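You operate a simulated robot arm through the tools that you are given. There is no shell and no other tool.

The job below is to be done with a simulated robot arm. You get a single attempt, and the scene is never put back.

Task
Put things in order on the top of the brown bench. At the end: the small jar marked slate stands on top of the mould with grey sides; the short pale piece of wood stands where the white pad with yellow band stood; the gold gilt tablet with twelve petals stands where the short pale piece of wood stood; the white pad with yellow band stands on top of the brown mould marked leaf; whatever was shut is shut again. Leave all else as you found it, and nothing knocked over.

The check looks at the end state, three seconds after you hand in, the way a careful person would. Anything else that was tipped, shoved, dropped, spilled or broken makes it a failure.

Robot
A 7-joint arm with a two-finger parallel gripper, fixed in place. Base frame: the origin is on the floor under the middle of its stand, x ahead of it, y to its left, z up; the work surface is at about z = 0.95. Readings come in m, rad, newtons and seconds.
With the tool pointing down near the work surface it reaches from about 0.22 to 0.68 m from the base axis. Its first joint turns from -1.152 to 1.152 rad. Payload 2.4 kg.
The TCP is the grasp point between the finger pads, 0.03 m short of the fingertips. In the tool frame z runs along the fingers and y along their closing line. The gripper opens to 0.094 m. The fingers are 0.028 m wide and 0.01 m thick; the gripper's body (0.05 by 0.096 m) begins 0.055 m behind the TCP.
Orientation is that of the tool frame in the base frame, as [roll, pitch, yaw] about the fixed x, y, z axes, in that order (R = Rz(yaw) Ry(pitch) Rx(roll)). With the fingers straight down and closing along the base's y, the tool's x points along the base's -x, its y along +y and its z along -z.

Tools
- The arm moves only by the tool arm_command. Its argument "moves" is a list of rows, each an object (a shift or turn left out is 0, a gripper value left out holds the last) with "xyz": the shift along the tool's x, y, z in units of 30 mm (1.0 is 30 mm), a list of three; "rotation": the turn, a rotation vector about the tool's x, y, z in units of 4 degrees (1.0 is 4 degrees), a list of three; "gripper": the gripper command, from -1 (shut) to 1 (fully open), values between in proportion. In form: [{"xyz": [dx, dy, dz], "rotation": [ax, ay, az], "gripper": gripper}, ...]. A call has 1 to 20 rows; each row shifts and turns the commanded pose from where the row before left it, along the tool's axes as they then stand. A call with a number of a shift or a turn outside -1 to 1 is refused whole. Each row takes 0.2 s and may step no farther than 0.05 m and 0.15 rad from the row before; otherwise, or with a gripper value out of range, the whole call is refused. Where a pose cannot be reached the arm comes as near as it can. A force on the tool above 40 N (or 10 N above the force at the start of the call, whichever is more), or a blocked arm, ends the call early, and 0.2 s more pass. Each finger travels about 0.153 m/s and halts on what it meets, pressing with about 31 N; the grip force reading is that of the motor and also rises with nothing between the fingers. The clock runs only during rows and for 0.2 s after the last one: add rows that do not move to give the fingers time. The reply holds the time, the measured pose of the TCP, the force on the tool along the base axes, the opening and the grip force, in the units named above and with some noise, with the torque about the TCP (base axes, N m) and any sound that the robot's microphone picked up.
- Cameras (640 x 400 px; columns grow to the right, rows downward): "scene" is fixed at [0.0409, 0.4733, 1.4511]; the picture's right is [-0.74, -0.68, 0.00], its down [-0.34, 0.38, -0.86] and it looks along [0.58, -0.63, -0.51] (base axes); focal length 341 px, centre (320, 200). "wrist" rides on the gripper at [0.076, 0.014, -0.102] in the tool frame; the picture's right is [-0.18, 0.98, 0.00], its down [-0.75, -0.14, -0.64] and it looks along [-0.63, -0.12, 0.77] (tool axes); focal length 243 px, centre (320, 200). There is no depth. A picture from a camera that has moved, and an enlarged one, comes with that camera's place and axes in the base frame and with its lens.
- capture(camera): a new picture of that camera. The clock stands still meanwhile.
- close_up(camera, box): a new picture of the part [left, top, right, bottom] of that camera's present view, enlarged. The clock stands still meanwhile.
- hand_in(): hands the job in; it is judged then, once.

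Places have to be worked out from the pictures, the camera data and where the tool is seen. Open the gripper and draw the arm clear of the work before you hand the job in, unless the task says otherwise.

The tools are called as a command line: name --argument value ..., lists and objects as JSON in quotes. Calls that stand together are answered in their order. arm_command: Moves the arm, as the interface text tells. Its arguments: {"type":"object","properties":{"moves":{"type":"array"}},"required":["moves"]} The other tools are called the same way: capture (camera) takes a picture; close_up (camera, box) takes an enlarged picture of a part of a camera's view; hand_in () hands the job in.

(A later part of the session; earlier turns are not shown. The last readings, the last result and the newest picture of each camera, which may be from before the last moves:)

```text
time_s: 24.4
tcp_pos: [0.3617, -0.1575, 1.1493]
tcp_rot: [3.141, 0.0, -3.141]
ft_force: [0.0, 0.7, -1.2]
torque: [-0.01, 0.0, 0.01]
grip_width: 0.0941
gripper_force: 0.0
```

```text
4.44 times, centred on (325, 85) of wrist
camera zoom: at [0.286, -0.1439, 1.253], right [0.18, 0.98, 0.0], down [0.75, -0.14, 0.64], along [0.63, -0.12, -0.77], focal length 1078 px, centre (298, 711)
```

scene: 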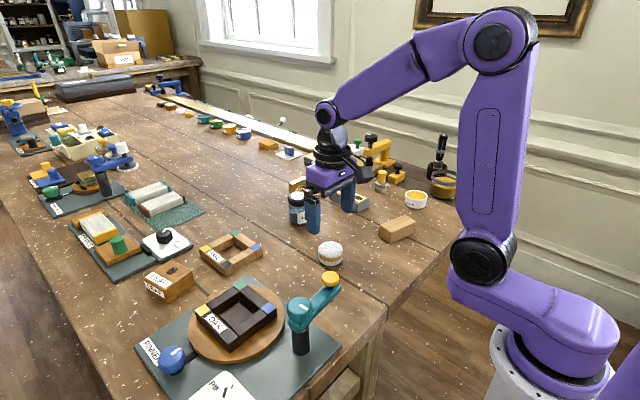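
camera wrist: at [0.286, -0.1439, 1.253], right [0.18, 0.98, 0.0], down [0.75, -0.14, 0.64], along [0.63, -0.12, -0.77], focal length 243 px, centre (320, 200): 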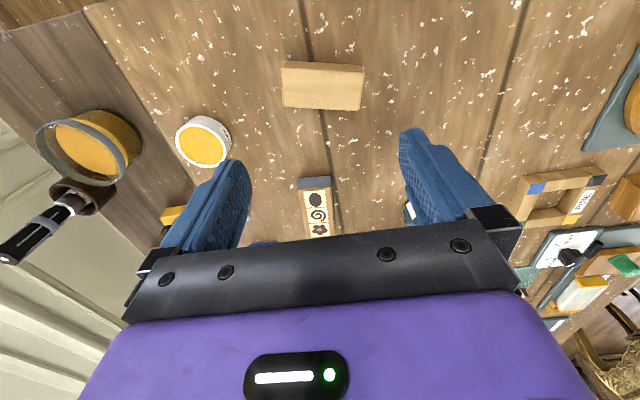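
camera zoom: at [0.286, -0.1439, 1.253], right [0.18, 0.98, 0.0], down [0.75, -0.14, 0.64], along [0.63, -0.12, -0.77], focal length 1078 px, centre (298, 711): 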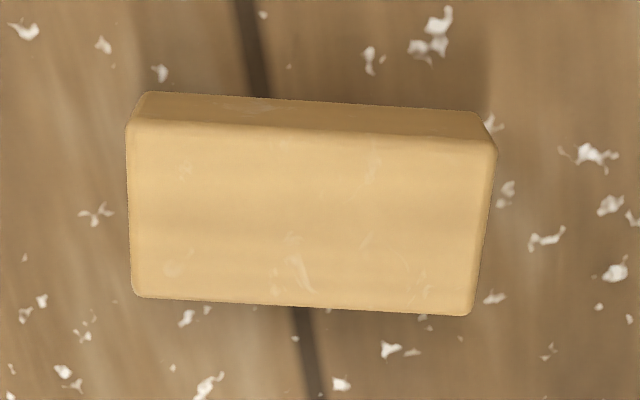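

The pad is centred on LEAF within about 5 mm. The wood is centred at (0.360,-0.155), with its long axis about 13.7° from y toward x, ~0.082×0.039×0.035. I'll turn the gripper 76° so that it closes across the width.

arm_command --moves '[{"rotation": [0, 0, -1]}, {"rotation": [0, 0, -1]}, {"rotation": [0, 0, -1]}, {"rotation": [0, 0, -1]}, {"rotation": [0, 0, -1]}, {"rotation": [0, 0, -1]}, {"rotation": [0, 0, -1]}, {"rotation": [0, 0, -1]}, {"rotation": [0, 0, -1]}, {"rotation": [0, 0, -1]}, {"rotation": [0, 0, -1]}, {"rotation": [0, 0, -1]}, {"rotation": [0, 0, -1]}, {"rotation": [0, 0, -1]}, {"rotation": [0, 0, -1]}, {"rotation": [0, 0, -1]}, {"rotation": [0, 0, -1]}, {"rotation": [0, 0, -1]}, {"rotation": [0, 0, -1]}, {"rotation": [0, 0, 0]}]'

capture --camera "wrist"

capture --camera "scene"

```text
time_s: 28.6
tcp_pos: [0.3625, -0.1568, 1.151]
tcp_rot: [-3.141, 0.001, -1.812]
ft_force: [-0.1, -0.5, 0.3]
torque: [0.01, -0.02, -0.04]
grip_width: 0.0939
gripper_force: 0.1
```

```text
taken
camera wrist: at [0.3306, -0.2276, 1.2538], right [-0.91, 0.42, 0.0], down [0.32, 0.7, 0.64], along [0.27, 0.58, -0.77], focal length 243 px, centre (320, 200)
```

wrist: 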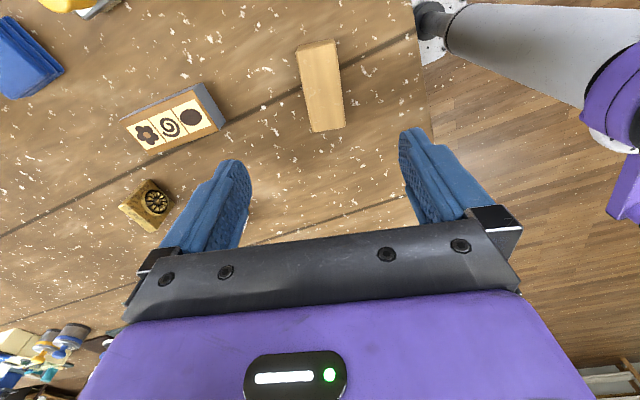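

```text
taken
```

scene: 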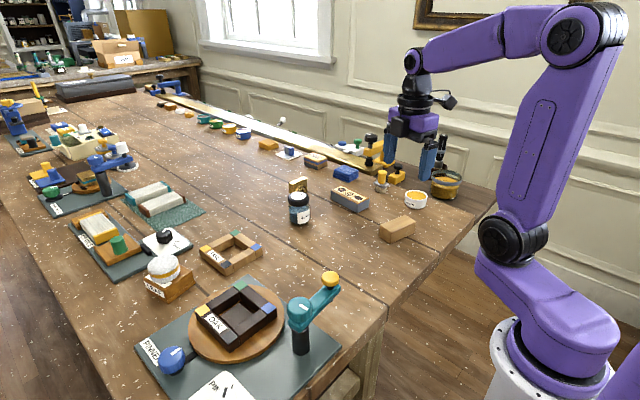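

The gripper is now turned 76°. I'll enlarge the wood to check the alignment.

close_up --camera "wrist" --box '[260, 25, 390, 145]'

```text
3.33 times, centred on (325, 85) of wrist
camera zoom: at [0.3306, -0.2276, 1.2538], right [-0.91, 0.42, 0.0], down [0.32, 0.7, 0.64], along [0.27, 0.58, -0.77], focal length 809 px, centre (303, 583)
```

zoom: 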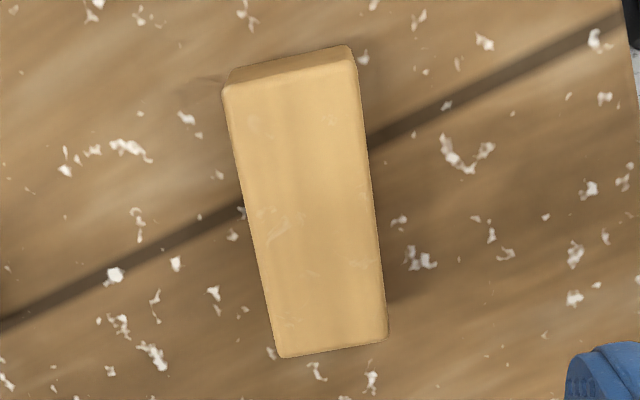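

The wood centre refines to (0.3594,-0.1555), 2–3 mm from the TCP. I'll correct this and descend to grasp height.

arm_command --moves '[{"xyz": [-0.03, 0.097, 0.9]}, {"xyz": [0, 0, 0.9]}, {"xyz": [0, 0, 0.9]}, {"xyz": [0, 0, 0.9]}, {"xyz": [0, 0, 0.9]}, {"xyz": [0, 0, 0.85]}, {"xyz": [0, 0, 0]}, {"xyz": [0, 0, 0]}]'

capture --camera "wrist"

close_up --camera "scene" --box '[340, 170, 470, 260]'

```text
time_s: 30.4
tcp_pos: [0.3603, -0.1557, 0.9909]
tcp_rot: [-3.141, 0.001, -1.813]
ft_force: [-1.0, 0.1, -0.5]
torque: [0.0, -0.02, 0.0]
grip_width: 0.0941
gripper_force: 0.1
```

```text
taken
camera wrist: at [0.3282, -0.2258, 1.0934], right [-0.91, 0.42, 0.0], down [0.32, 0.7, 0.64], along [0.27, 0.58, -0.77], focal length 243 px, centre (320, 200)
```

wrist: 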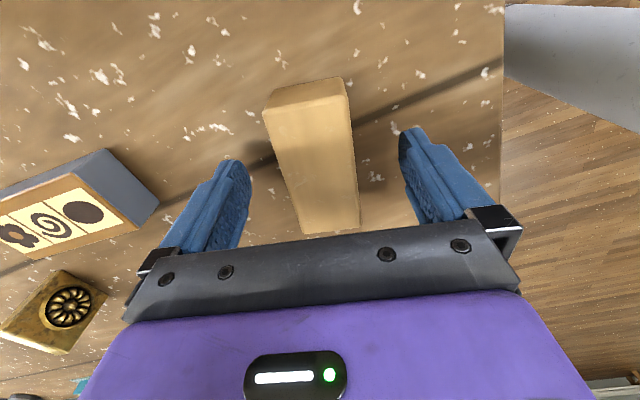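

```text
4.44 times, centred on (405, 215) of scene
camera zoom: at [0.0409, 0.4733, 1.4511], right [-0.74, -0.68, 0.0], down [-0.34, 0.38, -0.86], along [0.58, -0.63, -0.51], focal length 1517 px, centre (-58, 133)
```

zoom: 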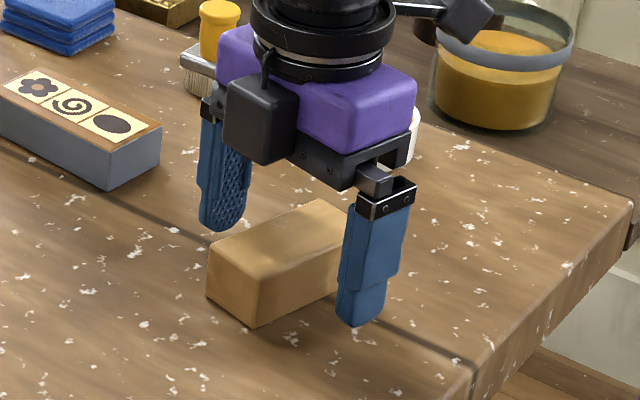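

The wood lies between the fingers. I'll go down 5 mm more and close.

arm_command --moves '[{"xyz": [0, 0, 0.16]}, {"xyz": [0, 0, 0], "gripper": 0}, {"xyz": [0, 0, 0], "gripper": -0.5}, {"xyz": [0, 0, 0]}, {"xyz": [0, 0, 0]}]'

capture --camera "wrist"

```text
time_s: 31.6
tcp_pos: [0.3593, -0.1553, 0.9846]
tcp_rot: [-3.141, 0.0, -1.816]
ft_force: [0.1, 0.0, -0.3]
torque: [0.0, -0.02, 0.01]
grip_width: 0.0435
gripper_force: 30.7
```

```text
taken
camera wrist: at [0.328, -0.2258, 1.0883], right [-0.91, 0.42, 0.0], down [0.32, 0.7, 0.64], along [0.27, 0.58, -0.77], focal length 243 px, centre (320, 200)
```

wrist: 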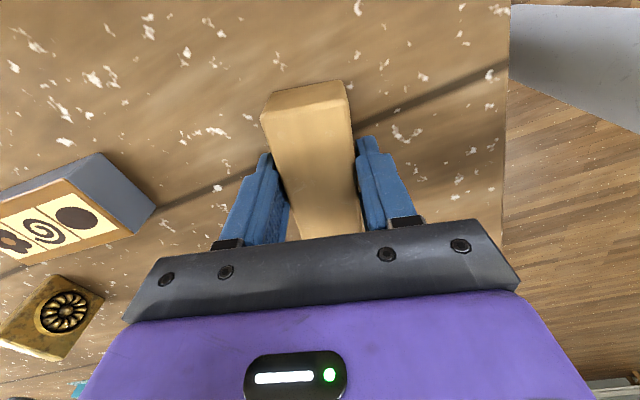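

Gripped at 43.5 mm and centred on (0.3595,-0.1555). I'll lift and carry it to the pad's old place at (0.4205,0.0255).

arm_command --moves '[{"xyz": [0, 0, -0.3]}, {"xyz": [0, 0, -0.75]}, {"xyz": [0, 0, -0.75]}, {"xyz": [0, 0, -0.75]}, {"xyz": [-0.907, -0.073, 0]}, {"xyz": [-0.907, -0.073, 0]}, {"xyz": [-0.907, -0.073, 0]}, {"xyz": [-0.907, -0.073, 0]}, {"xyz": [-0.907, -0.073, 0]}, {"xyz": [-0.907, -0.073, 0]}, {"xyz": [-0.907, -0.073, 0]}, {"xyz": [0, 0, 0]}, {"xyz": [0, 0, 0]}]'

capture --camera "wrist"

close_up --camera "scene" --box '[250, 170, 420, 290]'

```text
time_s: 34.4
tcp_pos: [0.4201, 0.0267, 1.0619]
tcp_rot: [3.141, -0.001, -1.816]
ft_force: [0.3, 0.8, -1.2]
torque: [-0.03, 0.0, -0.02]
grip_width: 0.0439
gripper_force: 30.9
```

```text
taken
camera wrist: at [0.3885, -0.0447, 1.1647], right [-0.91, 0.42, 0.0], down [0.32, 0.7, 0.64], along [0.27, 0.58, -0.77], focal length 243 px, centre (320, 200)
```

wrist: 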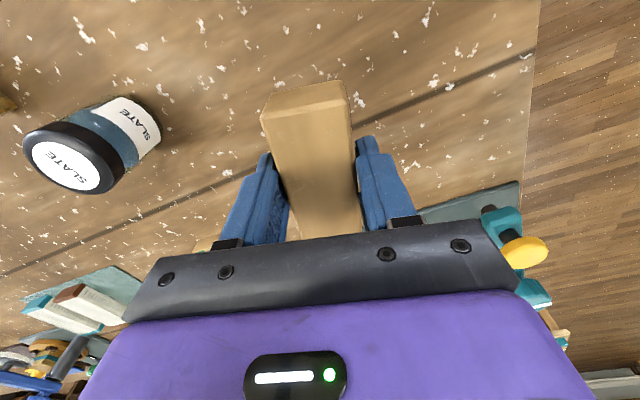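

```text
3.33 times, centred on (335, 230) of scene
camera zoom: at [0.0409, 0.4733, 1.4511], right [-0.74, -0.68, 0.0], down [-0.34, 0.38, -0.86], along [0.58, -0.63, -0.51], focal length 1138 px, centre (270, 100)
```

zoom: 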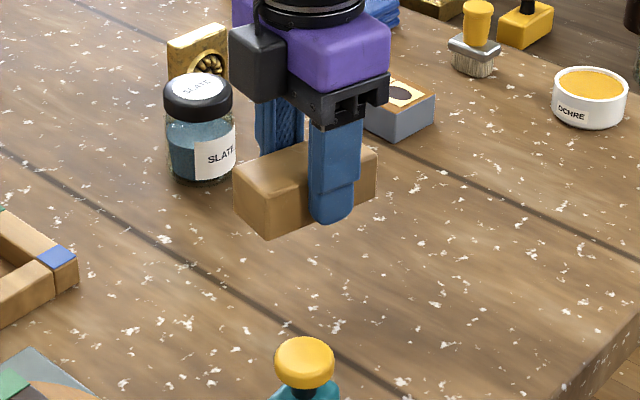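

The wood is above the pad's old place. I'll lower toward the bench, slowly at the end.

arm_command --moves '[{"xyz": [0, 0, 0.8]}, {"xyz": [0, 0, 0.8]}, {"xyz": [0, 0, 0.7]}, {"xyz": [0, 0, 0.1]}, {"xyz": [0, 0, 0.05]}, {"xyz": [0, 0, 0]}]'

```text
time_s: 35.8
tcp_pos: [0.4216, 0.0266, 0.9878]
tcp_rot: [3.141, 0.001, -1.815]
ft_force: [-0.3, -0.8, -1.4]
torque: [0.01, 0.0, -0.02]
grip_width: 0.0435
gripper_force: 30.5
```

The force is still only the load at z≈0.988, with contact expected near 0.985. I'll step down a few more millimetres.

arm_command --moves '[{"xyz": [0, 0, 0.05]}, {"xyz": [0, 0, 0.04]}, {"xyz": [0, 0, 0]}]'

```text
time_s: 36.6
tcp_pos: [0.4213, 0.0253, 0.9861]
tcp_rot: [3.141, 0.0, -1.816]
ft_force: [0.3, 1.0, -0.7]
torque: [-0.01, 0.01, -0.01]
grip_width: 0.0438
gripper_force: 31.2
```

arm_command --moves '[{"xyz": [0, 0, 0.04]}, {"xyz": [0, 0, 0.03]}, {"xyz": [0, 0, 0]}]'

```text
time_s: 37.4
tcp_pos: [0.422, 0.0264, 0.9841]
tcp_rot: [-3.141, 0.002, -1.814]
ft_force: [-6.5, -0.1, 30.5]
torque: [0.0, 0.05, 0.04]
grip_width: 0.0438
gripper_force: 30.8
```

The wood is on the bench, with 30 N up at z≈0.984. I'll ease off about 1.5 mm and open.

arm_command --moves '[{"xyz": [0, 0, -0.05]}, {"xyz": [0, 0, 0]}, {"xyz": [0, 0, 0], "gripper": 0.1}, {"xyz": [0, 0, 0], "gripper": 0.4}, {"xyz": [0, 0, 0], "gripper": 0.9}, {"xyz": [0, 0, 0], "gripper": 1}, {"xyz": [0, 0, 0]}]'

capture --camera "wrist"

close_up --camera "scene" --box '[250, 170, 420, 290]'

```text
time_s: 39.0
tcp_pos: [0.4215, 0.0254, 0.9853]
tcp_rot: [-3.141, 0.0, -1.815]
ft_force: [0.1, 0.3, 0.3]
torque: [-0.02, 0.02, 0.0]
grip_width: 0.0941
gripper_force: 0.1
```

```text
taken
camera wrist: at [0.3889, -0.0451, 1.0881], right [-0.91, 0.42, 0.0], down [0.32, 0.7, 0.64], along [0.27, 0.58, -0.77], focal length 243 px, centre (320, 200)
```

wrist: 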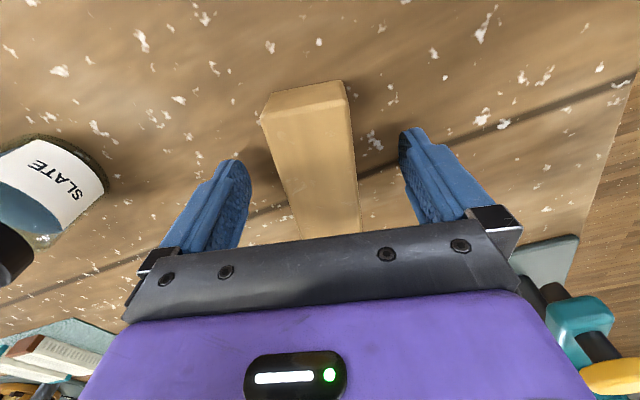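

```text
3.33 times, centred on (335, 230) of scene
camera zoom: at [0.0409, 0.4733, 1.4511], right [-0.74, -0.68, 0.0], down [-0.34, 0.38, -0.86], along [0.58, -0.63, -0.51], focal length 1138 px, centre (270, 100)
```

zoom: 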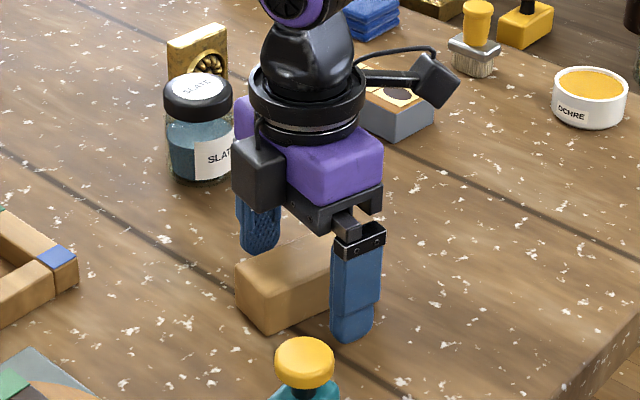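

The wood stands on the pad's old place. I'll lift clear and turn the gripper back.

arm_command --moves '[{"xyz": [0, 0, -0.6]}, {"xyz": [0, 0, -0.9]}, {"xyz": [0, 0, -0.9]}, {"xyz": [0, 0, -0.9]}, {"xyz": [0, 0, -0.9]}, {"xyz": [0, 0, -0.9]}, {"xyz": [0, 0, 0]}]'

arm_command --moves '[{"rotation": [0, 0, 1]}, {"rotation": [0, 0, 1]}, {"rotation": [0, 0, 1]}, {"rotation": [0, 0, 1]}, {"rotation": [0, 0, 1]}, {"rotation": [0, 0, 1]}, {"rotation": [0, 0, 1]}, {"rotation": [0, 0, 1]}, {"rotation": [0, 0, 1]}, {"rotation": [0, 0, 1]}, {"rotation": [0, 0, 1]}, {"rotation": [0, 0, 1]}, {"rotation": [0, 0, 1]}, {"rotation": [0, 0, 1]}, {"rotation": [0, 0, 1]}, {"rotation": [0, 0, 1]}, {"rotation": [0, 0, 1]}, {"rotation": [0, 0, 1]}, {"rotation": [0, 0, 1]}, {"rotation": [0, 0, 0]}]'

capture --camera "wrist"

capture --camera "scene"

```text
time_s: 40.6
tcp_pos: [0.4211, 0.0271, 1.1385]
tcp_rot: [3.14, 0.0, -1.816]
ft_force: [0.6, 1.4, 0.2]
torque: [0.0, 0.01, 0.0]
grip_width: 0.094
gripper_force: 0.1
```

```text
time_s: 44.8
tcp_pos: [0.4203, 0.0258, 1.1391]
tcp_rot: [-3.142, 0.0, 3.141]
ft_force: [0.3, -0.3, 0.2]
torque: [0.01, -0.01, 0.01]
grip_width: 0.0941
gripper_force: 0.0
```

```text
taken
camera wrist: at [0.3448, 0.0398, 1.2412], right [0.18, 0.98, 0.0], down [0.75, -0.14, 0.64], along [0.63, -0.12, -0.77], focal length 243 px, centre (320, 200)
```

wrist: 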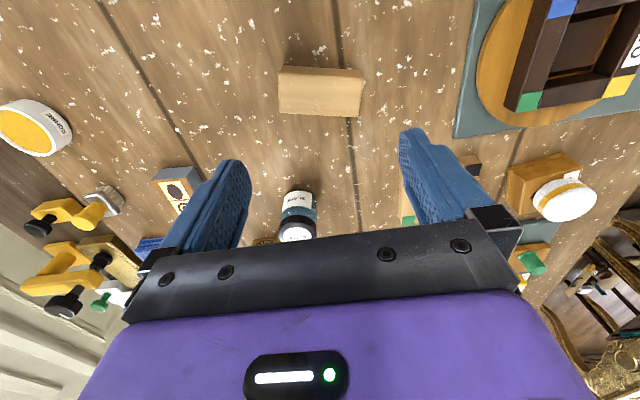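

```text
taken
```

scene: 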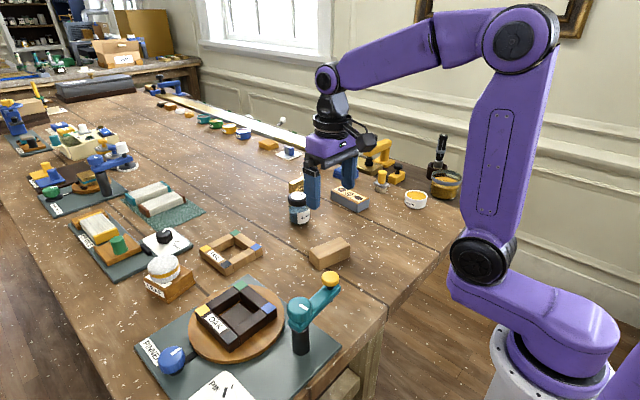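

The wood is in place. Now I'll go toward the tablet with a view position in front of it.

arm_command --moves '[{"xyz": [-0.533, -0.927, 0]}, {"xyz": [-0.533, -0.927, 0]}, {"xyz": [-0.533, -0.927, 0]}, {"xyz": [-0.533, -0.927, 0]}, {"xyz": [-0.533, -0.927, 0]}, {"xyz": [0, 0, 0]}, {"xyz": [0, 0, 0]}]'

capture --camera "wrist"

close_up --camera "wrist" --box '[260, 110, 400, 230]'

```text
time_s: 46.4
tcp_pos: [0.502, -0.1135, 1.1387]
tcp_rot: [-3.141, -0.001, -3.14]
ft_force: [-0.3, 0.1, -0.8]
torque: [0.03, 0.0, 0.0]
grip_width: 0.094
gripper_force: 0.0
```

```text
taken
camera wrist: at [0.4257, -0.0995, 1.2417], right [0.18, 0.98, 0.0], down [0.75, -0.14, 0.64], along [0.63, -0.12, -0.77], focal length 243 px, centre (320, 200)
```

wrist: 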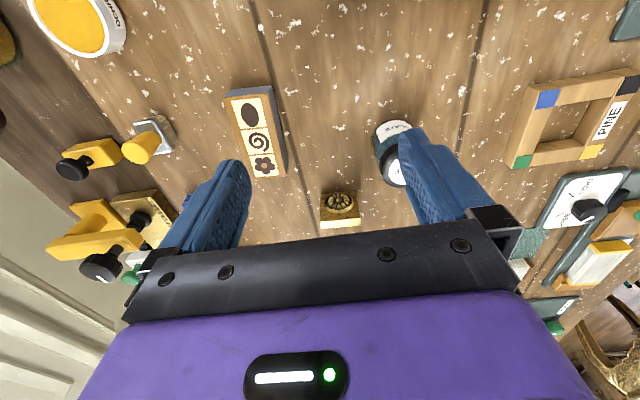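

```text
3.33 times, centred on (330, 170) of wrist
camera zoom: at [0.4257, -0.0995, 1.2417], right [0.18, 0.98, 0.0], down [0.75, -0.14, 0.64], along [0.63, -0.12, -0.77], focal length 809 px, centre (287, 300)
```

zoom: 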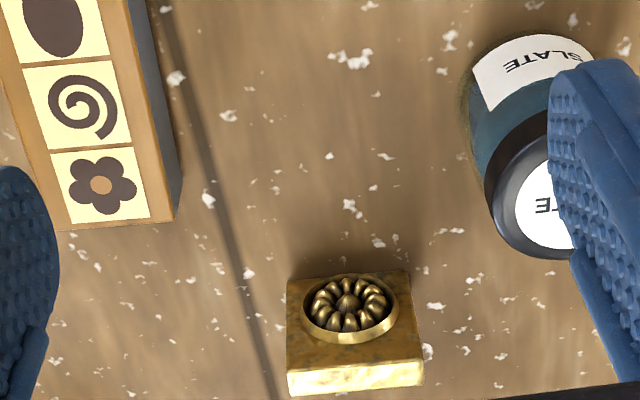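

The tablet's centre is at (0.663,-0.1135), width 0.056, height 0.058, thickness 0.015, turned about 4° from y toward x. I'll turn the gripper 4° to match, move out to x=0.64 and lower part way.

arm_command --moves '[{"rotation": [0, 0, 1]}, {"xyz": [-0.918, 0.064, 0]}, {"xyz": [-0.918, 0.064, 0]}, {"xyz": [-0.918, 0.064, 0]}, {"xyz": [-0.918, 0.064, 0]}, {"xyz": [-0.918, 0.064, 0]}, {"xyz": [0, 0, 0.8]}, {"xyz": [0, 0, 0.8]}, {"xyz": [0, 0, 0.8]}, {"xyz": [0, 0, 0]}, {"xyz": [0, 0, 0]}]'

capture --camera "wrist"

close_up --camera "scene" --box '[240, 120, 380, 240]'

```text
time_s: 48.8
tcp_pos: [0.6376, -0.1132, 1.0663]
tcp_rot: [3.141, -0.001, 3.071]
ft_force: [-0.9, -0.8, 0.0]
torque: [-0.01, -0.01, 0.02]
grip_width: 0.094
gripper_force: 0.0
```

```text
taken
camera wrist: at [0.5634, -0.0941, 1.1692], right [0.25, 0.97, 0.0], down [0.74, -0.19, 0.64], along [0.62, -0.16, -0.77], focal length 243 px, centre (320, 200)
```

wrist: 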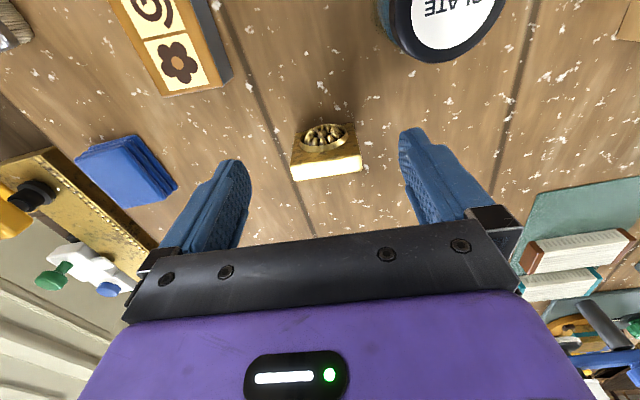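

```text
3.33 times, centred on (310, 180) of scene
camera zoom: at [0.0409, 0.4733, 1.4511], right [-0.74, -0.68, 0.0], down [-0.34, 0.38, -0.86], along [0.58, -0.63, -0.51], focal length 1138 px, centre (353, 267)
```

zoom: 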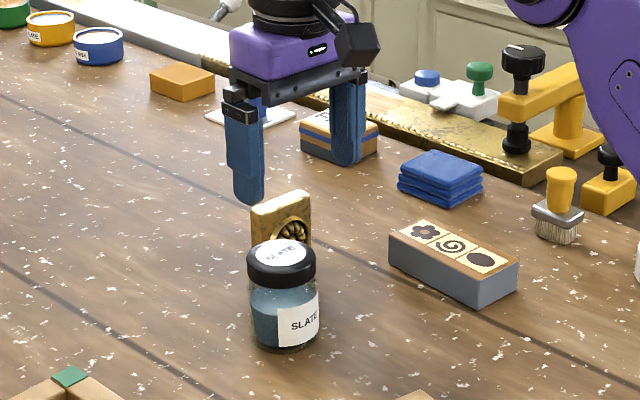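

The tablet top centre is measured at (0.6645,-0.114). I'll move out ~23 mm and verify the arm reaches it before lowering.

arm_command --moves '[{"xyz": [-0.4, 0.015, 0]}, {"xyz": [-0.38, 0.015, 0]}, {"xyz": [0, 0, 0]}, {"xyz": [0, 0, 0]}]'

capture --camera "wrist"

```text
time_s: 49.8
tcp_pos: [0.6612, -0.1149, 1.0677]
tcp_rot: [3.141, -0.001, 3.073]
ft_force: [-0.1, -0.4, -0.5]
torque: [-0.02, -0.02, 0.0]
grip_width: 0.0939
gripper_force: 0.0
```

```text
taken
camera wrist: at [0.5868, -0.0956, 1.169], right [0.25, 0.97, 0.0], down [0.74, -0.19, 0.64], along [0.62, -0.16, -0.77], focal length 243 px, centre (320, 200)
```

wrist: 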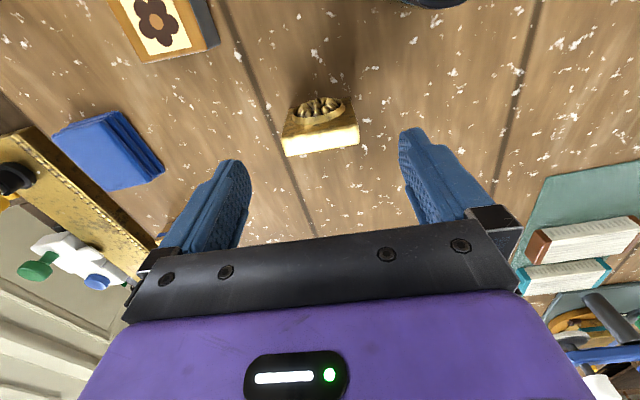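

It reaches, and the tablet (0.6635,-0.115) is centred between the fingers. I'll lower to grasp height.

arm_command --moves '[{"xyz": [0, 0, 0.6]}, {"xyz": [0, 0, 0.6]}, {"xyz": [0, 0, 0.6]}, {"xyz": [0, 0, 0.6]}, {"xyz": [0, 0, 0.2]}, {"xyz": [0, 0, 0]}, {"xyz": [0, 0, 0]}]'

capture --camera "wrist"

close_up --camera "scene" --box '[250, 140, 370, 230]'

```text
time_s: 51.4
tcp_pos: [0.6624, -0.1142, 0.9875]
tcp_rot: [-3.141, 0.001, 3.072]
ft_force: [0.0, 0.1, 0.0]
torque: [0.01, -0.03, 0.01]
grip_width: 0.094
gripper_force: 0.1
```

```text
taken
camera wrist: at [0.5874, -0.095, 1.0908], right [0.25, 0.97, 0.0], down [0.74, -0.19, 0.64], along [0.62, -0.16, -0.77], focal length 243 px, centre (320, 200)
```

wrist: 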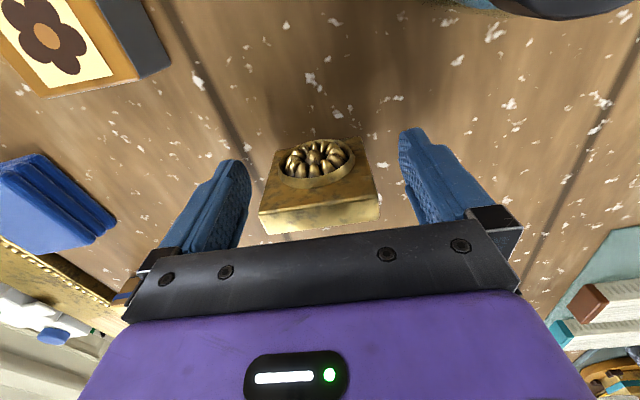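

```text
4.44 times, centred on (310, 185) of scene
camera zoom: at [0.0409, 0.4733, 1.4511], right [-0.74, -0.68, 0.0], down [-0.34, 0.38, -0.86], along [0.58, -0.63, -0.51], focal length 1517 px, centre (364, 267)
```

zoom: 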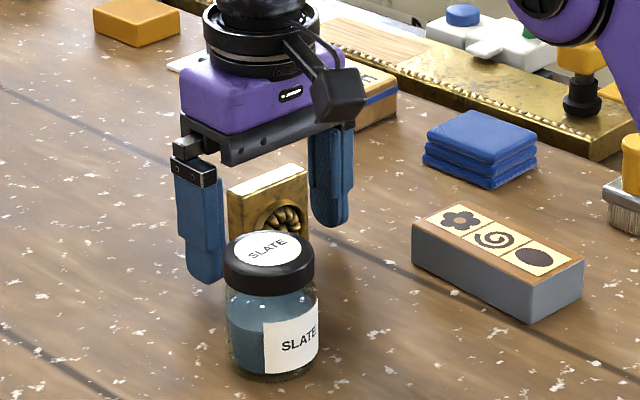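

The tablet is between the fingers. I'll close in stages so as not to knock it.

arm_command --moves '[{"xyz": [0, 0, 0], "gripper": 0.6}, {"xyz": [0, 0, 0], "gripper": 0.4}, {"xyz": [0, 0, 0], "gripper": 0.25}, {"xyz": [0, 0, 0], "gripper": 0.1}, {"xyz": [0, 0, 0], "gripper": -0.2}, {"xyz": [0, 0, 0]}]'

capture --camera "wrist"

close_up --camera "scene" --box '[250, 140, 370, 230]'

```text
time_s: 52.8
tcp_pos: [0.6627, -0.1143, 0.9878]
tcp_rot: [-3.141, 0.0, 3.071]
ft_force: [0.5, 0.1, 0.3]
torque: [0.07, -0.06, -0.01]
grip_width: 0.0553
gripper_force: 31.0
```

```text
taken
camera wrist: at [0.5874, -0.095, 1.091], right [0.25, 0.97, 0.0], down [0.74, -0.19, 0.64], along [0.62, -0.16, -0.77], focal length 243 px, centre (320, 200)
```

wrist: 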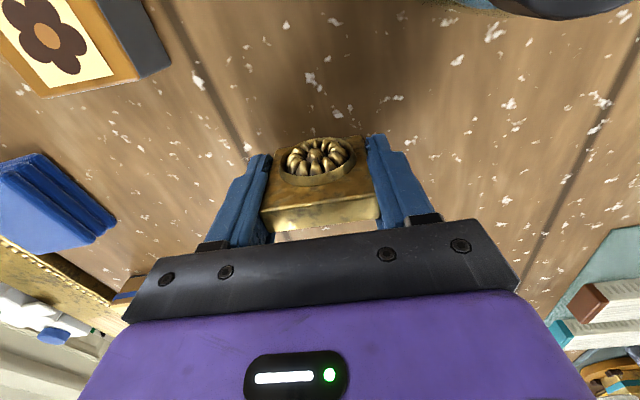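

```text
4.44 times, centred on (310, 185) of scene
camera zoom: at [0.0409, 0.4733, 1.4511], right [-0.74, -0.68, 0.0], down [-0.34, 0.38, -0.86], along [0.58, -0.63, -0.51], focal length 1517 px, centre (364, 267)
```

zoom: 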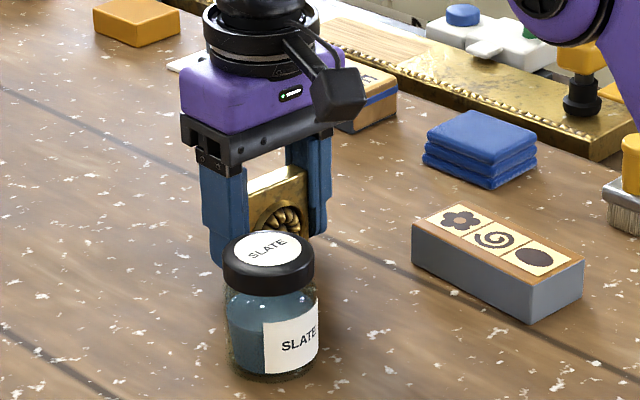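

The tablet is gripped at 55 mm. I'll lift it, then carry it inward to above the wood's old place at (0.3595,-0.1555).

arm_command --moves '[{"xyz": [0, 0, -0.25]}, {"xyz": [0, 0, -0.6]}, {"xyz": [0, 0, -0.6]}, {"xyz": [0, 0, -0.6]}, {"xyz": [0, 0, -0.5]}, {"xyz": [0.832, -0.1725, -0.05]}, {"xyz": [0.832, -0.1725, -0.05]}, {"xyz": [0.832, -0.1725, -0.05]}, {"xyz": [0.832, -0.1725, -0.05]}, {"xyz": [0.832, -0.1725, -0.05]}, {"xyz": [0.832, -0.1725, -0.05]}, {"xyz": [0.832, -0.1725, -0.05]}, {"xyz": [0.832, -0.1725, -0.05]}, {"xyz": [0.832, -0.1725, -0.05]}, {"xyz": [0.832, -0.1725, -0.05]}, {"xyz": [0.832, -0.1725, -0.05]}, {"xyz": [0.832, -0.1725, -0.05]}, {"xyz": [0, 0, 0]}, {"xyz": [0, 0, 0]}]'

capture --camera "wrist"

capture --camera "scene"

```text
time_s: 56.8
tcp_pos: [0.3576, -0.1552, 1.0834]
tcp_rot: [3.141, -0.001, 3.071]
ft_force: [0.8, -0.1, -1.2]
torque: [-0.04, -0.03, -0.02]
grip_width: 0.0554
gripper_force: 30.9
```

```text
taken
camera wrist: at [0.2833, -0.1361, 1.1855], right [0.25, 0.97, 0.0], down [0.74, -0.19, 0.64], along [0.62, -0.16, -0.77], focal length 243 px, centre (320, 200)
```

wrist: 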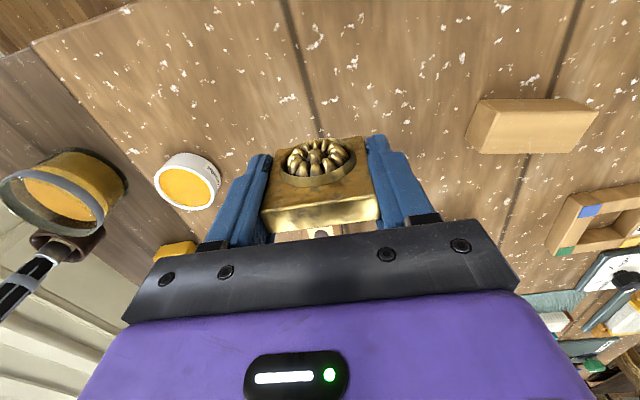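

```text
taken
```

scene: 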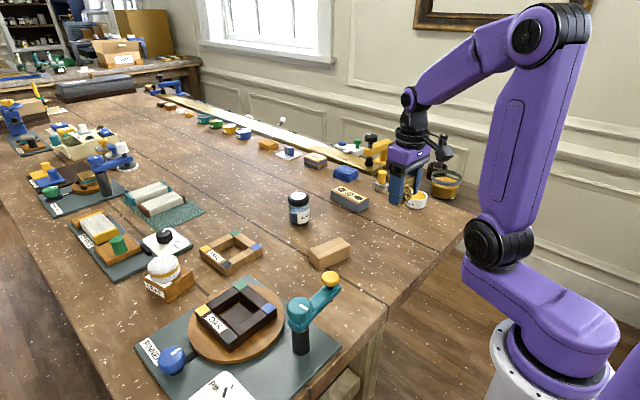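

The tablet is above (0.3586,-0.1553) and hangs straight. Contact is expected ~94 mm lower, so I'll lower 90 mm, then take fine steps.

arm_command --moves '[{"xyz": [0.0, 0, 0.75]}, {"xyz": [0, 0, 0.75]}, {"xyz": [0, 0, 0.75]}, {"xyz": [0, 0, 0.5]}, {"xyz": [0, 0, 0.25]}, {"xyz": [0, 0, 0.05]}, {"xyz": [0, 0, 0]}]'

close_up --camera "scene" --box '[350, 140, 470, 240]'

```text
time_s: 58.4
tcp_pos: [0.3593, -0.1552, 0.9914]
tcp_rot: [-3.141, 0.0, 3.071]
ft_force: [-0.6, 0.9, -0.2]
torque: [0.01, -0.02, 0.0]
grip_width: 0.0554
gripper_force: 30.7
```

```text
4.00 times, centred on (410, 190) of scene
camera zoom: at [0.0409, 0.4733, 1.4511], right [-0.74, -0.68, 0.0], down [-0.34, 0.38, -0.86], along [0.58, -0.63, -0.51], focal length 1365 px, centre (-40, 240)
```

zoom: 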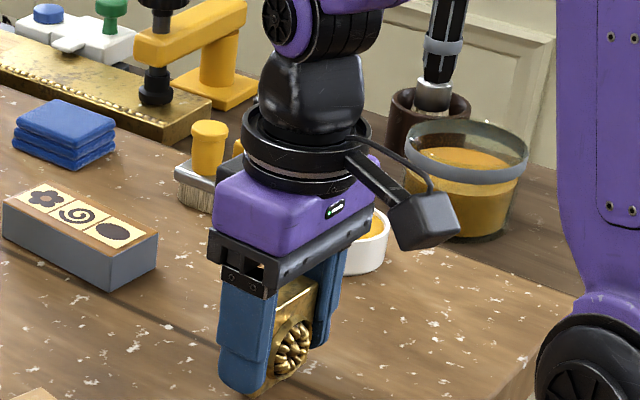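

No contact yet at z≈0.991. I'll continue with small steps.

arm_command --moves '[{"xyz": [0, 0, 0.05]}, {"xyz": [0, 0, 0.04]}, {"xyz": [0, 0, 0]}]'

```text
time_s: 59.2
tcp_pos: [0.3576, -0.1564, 0.989]
tcp_rot: [3.141, 0.0, 3.073]
ft_force: [0.4, -0.3, 0.2]
torque: [0.02, -0.03, -0.02]
grip_width: 0.0553
gripper_force: 30.7
```

arm_command --moves '[{"xyz": [0, 0, 0.035]}, {"xyz": [0, 0, 0.03]}, {"xyz": [0, 0, 0]}]'

```text
time_s: 60.0
tcp_pos: [0.3588, -0.1556, 0.9874]
tcp_rot: [-3.139, 0.004, 3.071]
ft_force: [-4.4, 1.8, 26.3]
torque: [0.11, 0.13, -0.01]
grip_width: 0.0558
gripper_force: 31.4
```

The tablet is on the bench with 26 N. I'll ease off ~1.3 mm, check the force, then open gently.

arm_command --moves '[{"xyz": [0, 0, -0.04]}, {"xyz": [0, 0, 0]}, {"xyz": [0, 0, 0]}]'

```text
time_s: 60.8
tcp_pos: [0.3572, -0.1554, 0.9876]
tcp_rot: [3.141, -0.002, 3.073]
ft_force: [-0.7, -0.5, 1.0]
torque: [-0.02, -0.03, 0.0]
grip_width: 0.0554
gripper_force: 30.9
```

The force is nearly zero now, so the tablet rests on the bench. I'll open slowly.

arm_command --moves '[{"xyz": [0, 0, 0], "gripper": 0.22}, {"xyz": [0, 0, 0], "gripper": 0.3}, {"xyz": [0, 0, 0], "gripper": 0.45}, {"xyz": [0, 0, 0], "gripper": 0.7}, {"xyz": [0, 0, 0], "gripper": 1}, {"xyz": [0, 0, 0]}]'

capture --camera "wrist"

close_up --camera "scene" --box '[350, 160, 470, 260]'

```text
time_s: 62.2
tcp_pos: [0.3579, -0.1553, 0.9891]
tcp_rot: [-3.142, 0.002, 3.07]
ft_force: [-0.8, 0.2, -0.2]
torque: [-0.04, 0.01, 0.01]
grip_width: 0.0942
gripper_force: 0.1
```

```text
taken
camera wrist: at [0.2836, -0.1361, 1.0906], right [0.25, 0.97, 0.0], down [0.74, -0.19, 0.64], along [0.62, -0.16, -0.77], focal length 243 px, centre (320, 200)
```

wrist: 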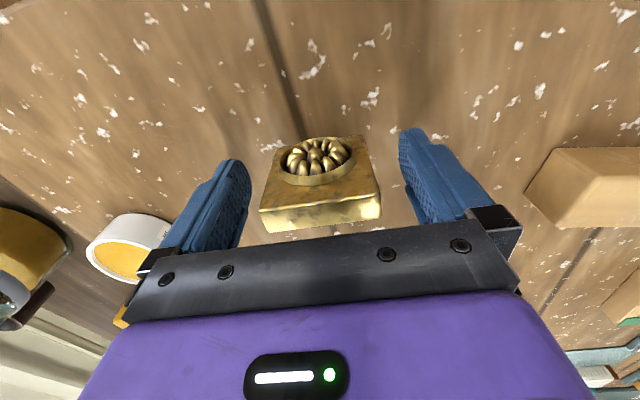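

```text
4.00 times, centred on (410, 210) of scene
camera zoom: at [0.0409, 0.4733, 1.4511], right [-0.74, -0.68, 0.0], down [-0.34, 0.38, -0.86], along [0.58, -0.63, -0.51], focal length 1365 px, centre (-40, 160)
```

zoom: 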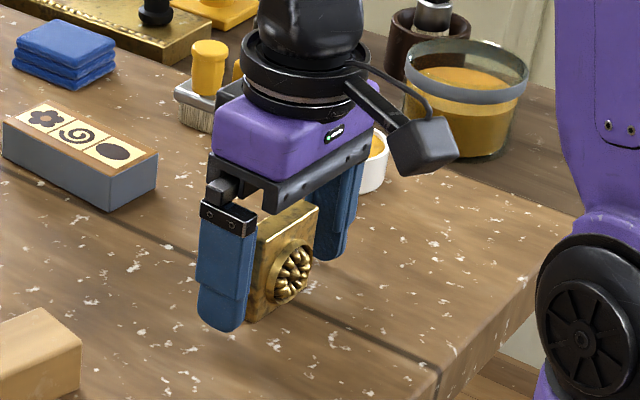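

The tablet stands free. I'll lift clear, straighten the gripper, and move to where I can see both jar and grey mould.

arm_command --moves '[{"xyz": [0, 0, -0.5]}, {"xyz": [0, 0, -0.9]}, {"xyz": [0, 0, -0.9]}, {"xyz": [0, 0, -0.9]}, {"xyz": [0, 0, -0.9]}, {"xyz": [0, 0, -0.9]}, {"rotation": [0, 0, -1]}, {"xyz": [-0.9, 0.8, 0]}, {"xyz": [-0.9, 0.8, 0]}, {"xyz": [0, 0, 0]}, {"xyz": [0, 0, 0]}]'

capture --camera "wrist"

capture --camera "scene"

```text
time_s: 64.6
tcp_pos: [0.4113, -0.1071, 1.1367]
tcp_rot: [3.141, 0.0, -3.141]
ft_force: [0.1, -1.0, -0.1]
torque: [0.0, 0.01, -0.01]
grip_width: 0.0941
gripper_force: 0.1
```

```text
taken
camera wrist: at [0.3358, -0.093, 1.2402], right [0.18, 0.98, 0.0], down [0.75, -0.14, 0.64], along [0.63, -0.12, -0.77], focal length 243 px, centre (320, 200)
```

wrist: 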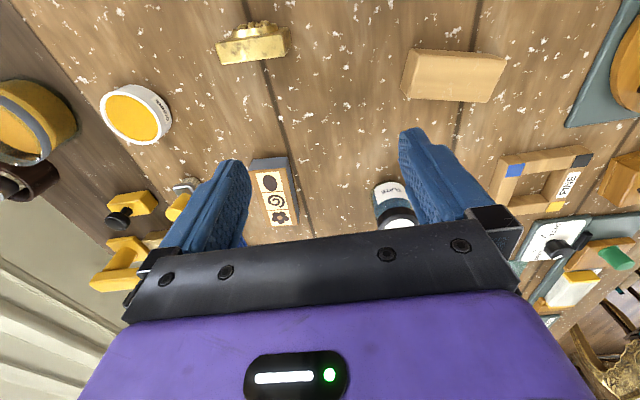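

```text
taken
```

scene: 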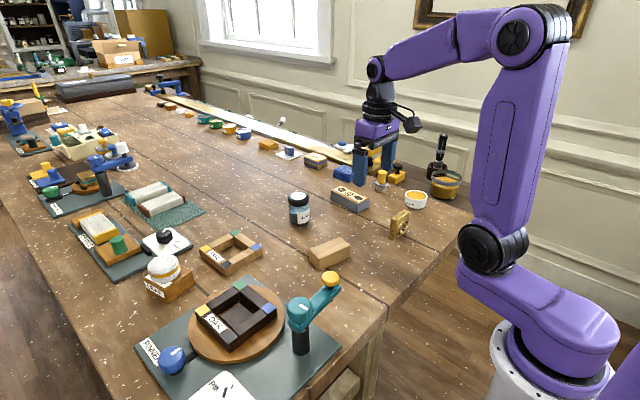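

The tablet stands in the wood's old place. Now I'll enlarge the mould and jar in both cameras for accurate positions.

close_up --camera "wrist" --box '[230, 140, 330, 240]'

close_up --camera "scene" --box '[320, 175, 380, 215]'

close_up --camera "scene" --box '[272, 185, 330, 228]'

close_up --camera "scene" --box '[370, 195, 430, 250]'

```text
4.00 times, centred on (280, 190) of wrist
camera zoom: at [0.3358, -0.093, 1.2402], right [0.18, 0.98, 0.0], down [0.75, -0.14, 0.64], along [0.63, -0.12, -0.77], focal length 970 px, centre (480, 240)
```

zoom: 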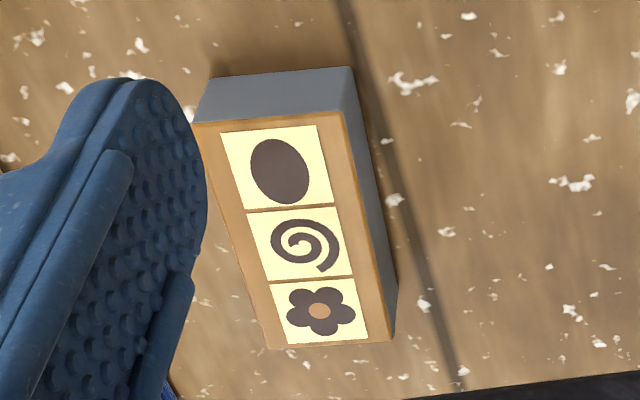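

```text
10.00 times, centred on (350, 195) of scene
camera zoom: at [0.0409, 0.4733, 1.4511], right [-0.74, -0.68, 0.0], down [-0.34, 0.38, -0.86], along [0.58, -0.63, -0.51], focal length 3412 px, centre (20, 250)
```

zoom: 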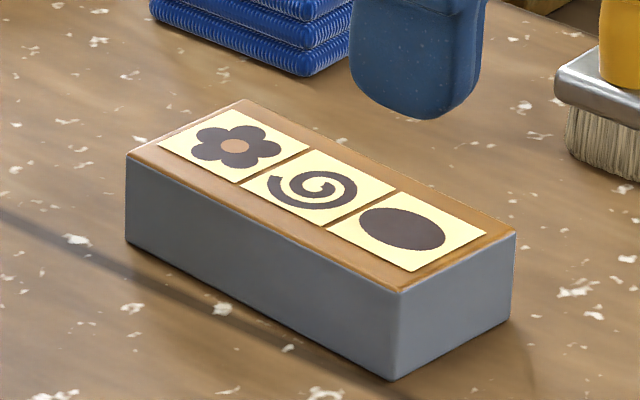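

```text
9.30 times, centred on (301, 206) of scene
camera zoom: at [0.0409, 0.4733, 1.4511], right [-0.74, -0.68, 0.0], down [-0.34, 0.38, -0.86], along [0.58, -0.63, -0.51], focal length 3174 px, centre (497, 140)
```

zoom: 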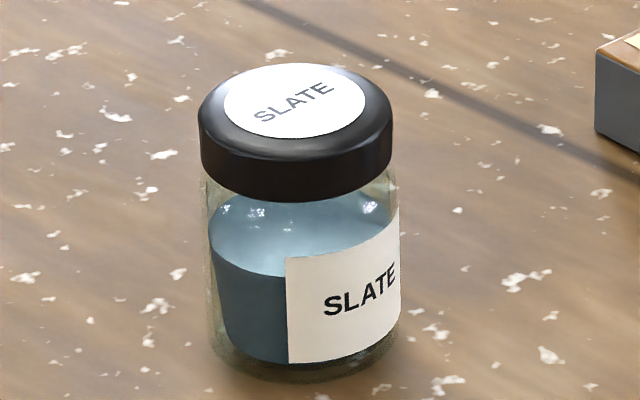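

```text
7.27 times, centred on (400, 222) of scene
camera zoom: at [0.0409, 0.4733, 1.4511], right [-0.74, -0.68, 0.0], down [-0.34, 0.38, -0.86], along [0.58, -0.63, -0.51], focal length 2482 px, centre (-262, 36)
```

zoom: 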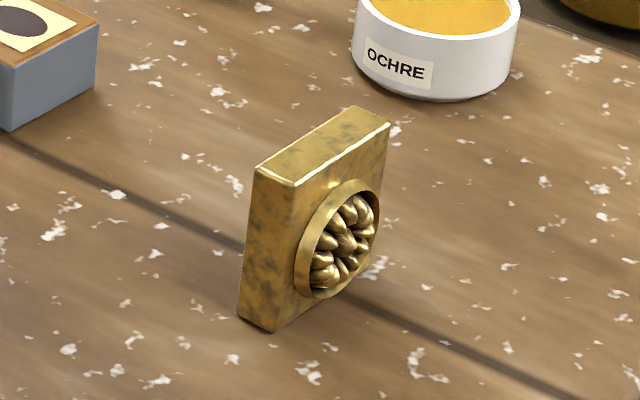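

Refined: jar at (0.580,-0.0343), diameter ~0.054, top at z≈1.025. Grey mould centre (0.539,-0.1935), ~0.10×0.047, top z≈0.979, turned about −4.5°. The tablet stands upright. I'll move above the jar.

arm_command --moves '[{"xyz": [-0.939, 0.404, 0]}, {"xyz": [-0.939, 0.404, 0]}, {"xyz": [-0.939, 0.404, 0]}, {"xyz": [-0.939, 0.404, 0]}, {"xyz": [-0.939, 0.404, 0]}, {"xyz": [-0.939, 0.404, 0]}, {"xyz": [0, 0, 0.6]}, {"xyz": [0, 0, 0.6]}, {"xyz": [0, 0, 0]}, {"xyz": [0, 0, 0]}]'

capture --camera "wrist"

close_up --camera "scene" --box '[250, 120, 370, 240]'

```text
time_s: 66.8
tcp_pos: [0.5832, -0.0345, 1.1014]
tcp_rot: [3.141, 0.002, 3.141]
ft_force: [0.3, 0.1, -0.2]
torque: [0.0, 0.0, -0.02]
grip_width: 0.0937
gripper_force: 0.1
```

```text
taken
camera wrist: at [0.5056, -0.0208, 1.2039], right [0.18, 0.98, 0.0], down [0.75, -0.14, 0.64], along [0.63, -0.12, -0.77], focal length 243 px, centre (320, 200)
```

wrist: 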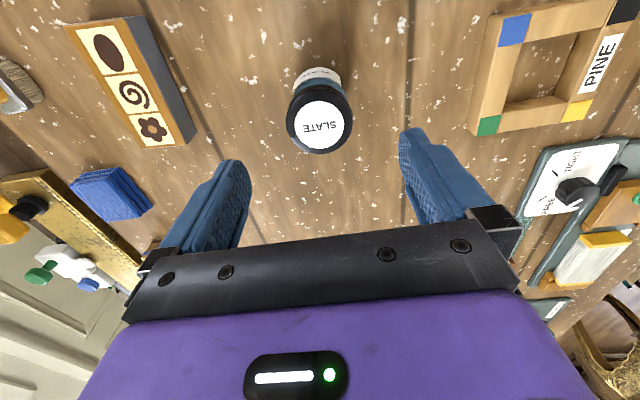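

```text
3.33 times, centred on (310, 180) of scene
camera zoom: at [0.0409, 0.4733, 1.4511], right [-0.74, -0.68, 0.0], down [-0.34, 0.38, -0.86], along [0.58, -0.63, -0.51], focal length 1138 px, centre (353, 267)
```

zoom: 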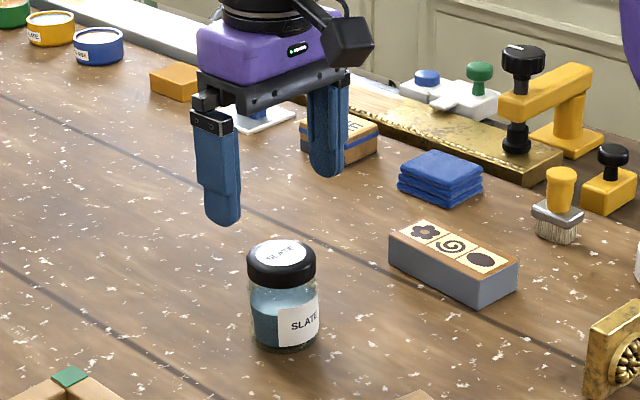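

The jar lid centre is measured at (0.578,-0.034), well centred between the fingers. I'll lower around it.

arm_command --moves '[{"xyz": [0.07, 0.01, 0.6]}, {"xyz": [0, 0, 0.6]}, {"xyz": [0, 0, 0.6]}, {"xyz": [0, 0, 0.6]}, {"xyz": [0, 0, 0.6]}, {"xyz": [0, 0, 0.6]}, {"xyz": [0, 0, 0.2]}, {"xyz": [0, 0, 0]}, {"xyz": [0, 0, 0]}]'

capture --camera "wrist"

close_up --camera "scene" --box '[250, 130, 370, 240]'

```text
time_s: 68.8
tcp_pos: [0.5795, -0.0343, 0.9881]
tcp_rot: [3.141, -0.001, -3.141]
ft_force: [0.1, -1.0, -0.3]
torque: [0.0, -0.01, 0.03]
grip_width: 0.094
gripper_force: 0.0
```

```text
taken
camera wrist: at [0.5036, -0.0205, 1.0909], right [0.18, 0.98, 0.0], down [0.75, -0.14, 0.64], along [0.63, -0.12, -0.77], focal length 243 px, centre (320, 200)
```

wrist: 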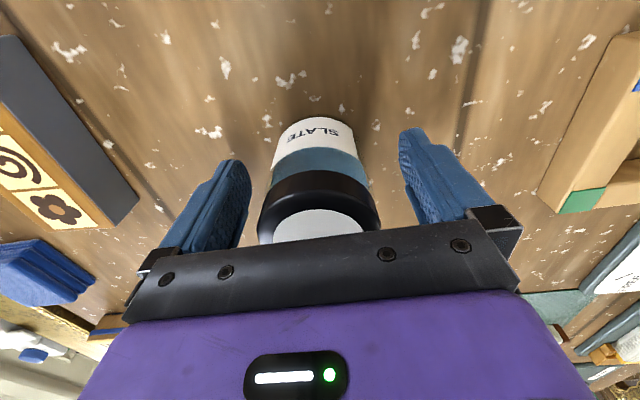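

```text
3.64 times, centred on (310, 185) of scene
camera zoom: at [0.0409, 0.4733, 1.4511], right [-0.74, -0.68, 0.0], down [-0.34, 0.38, -0.86], along [0.58, -0.63, -0.51], focal length 1241 px, centre (356, 254)
```

zoom: 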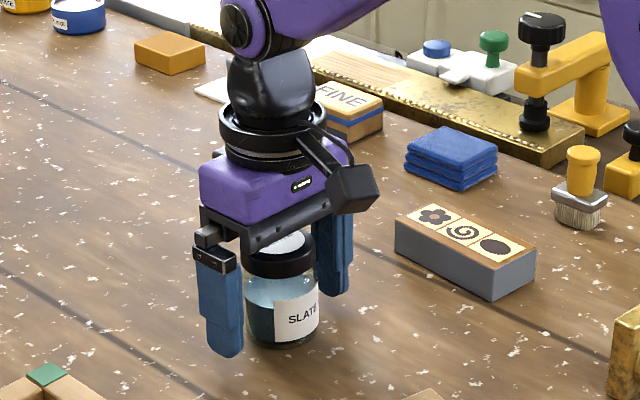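

The jar body is between the fingers. I'll close in stages.

arm_command --moves '[{"xyz": [0, 0, 0], "gripper": 0.5}, {"xyz": [0, 0, 0], "gripper": 0.3}, {"xyz": [0, 0, 0], "gripper": 0.1}, {"xyz": [0, 0, 0], "gripper": -0.2}, {"xyz": [0, 0, 0]}, {"xyz": [0, 0, 0]}]'

capture --camera "wrist"

close_up --camera "scene" --box '[250, 130, 370, 240]'

```text
time_s: 70.2
tcp_pos: [0.5801, -0.0353, 0.9882]
tcp_rot: [3.142, 0.001, -3.141]
ft_force: [0.1, -0.2, 1.9]
torque: [0.0, 0.03, 0.0]
grip_width: 0.0537
gripper_force: 31.4
```

```text
taken
camera wrist: at [0.5036, -0.0206, 1.091], right [0.18, 0.98, 0.0], down [0.75, -0.14, 0.64], along [0.63, -0.12, -0.77], focal length 243 px, centre (320, 200)
```

wrist: 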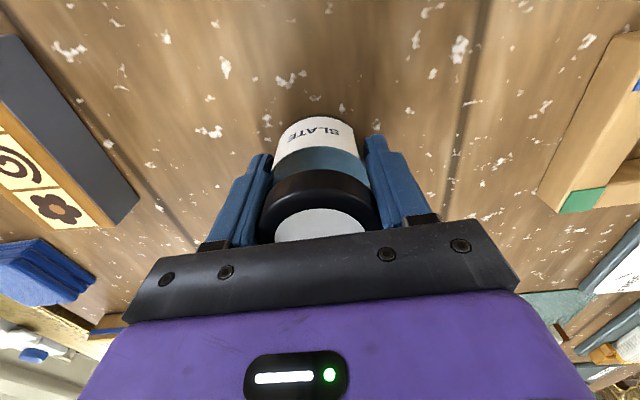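

```text
3.64 times, centred on (310, 185) of scene
camera zoom: at [0.0409, 0.4733, 1.4511], right [-0.74, -0.68, 0.0], down [-0.34, 0.38, -0.86], along [0.58, -0.63, -0.51], focal length 1241 px, centre (356, 254)
```

zoom: 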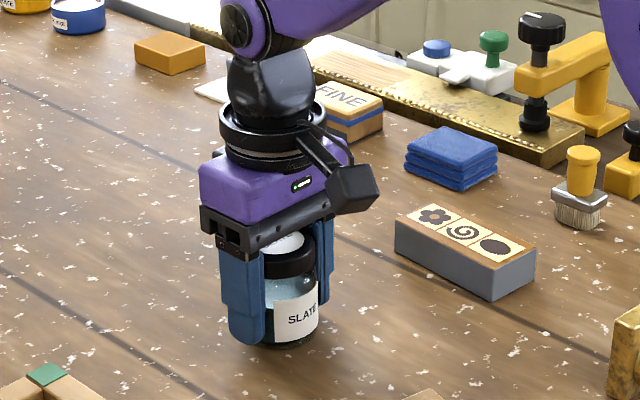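

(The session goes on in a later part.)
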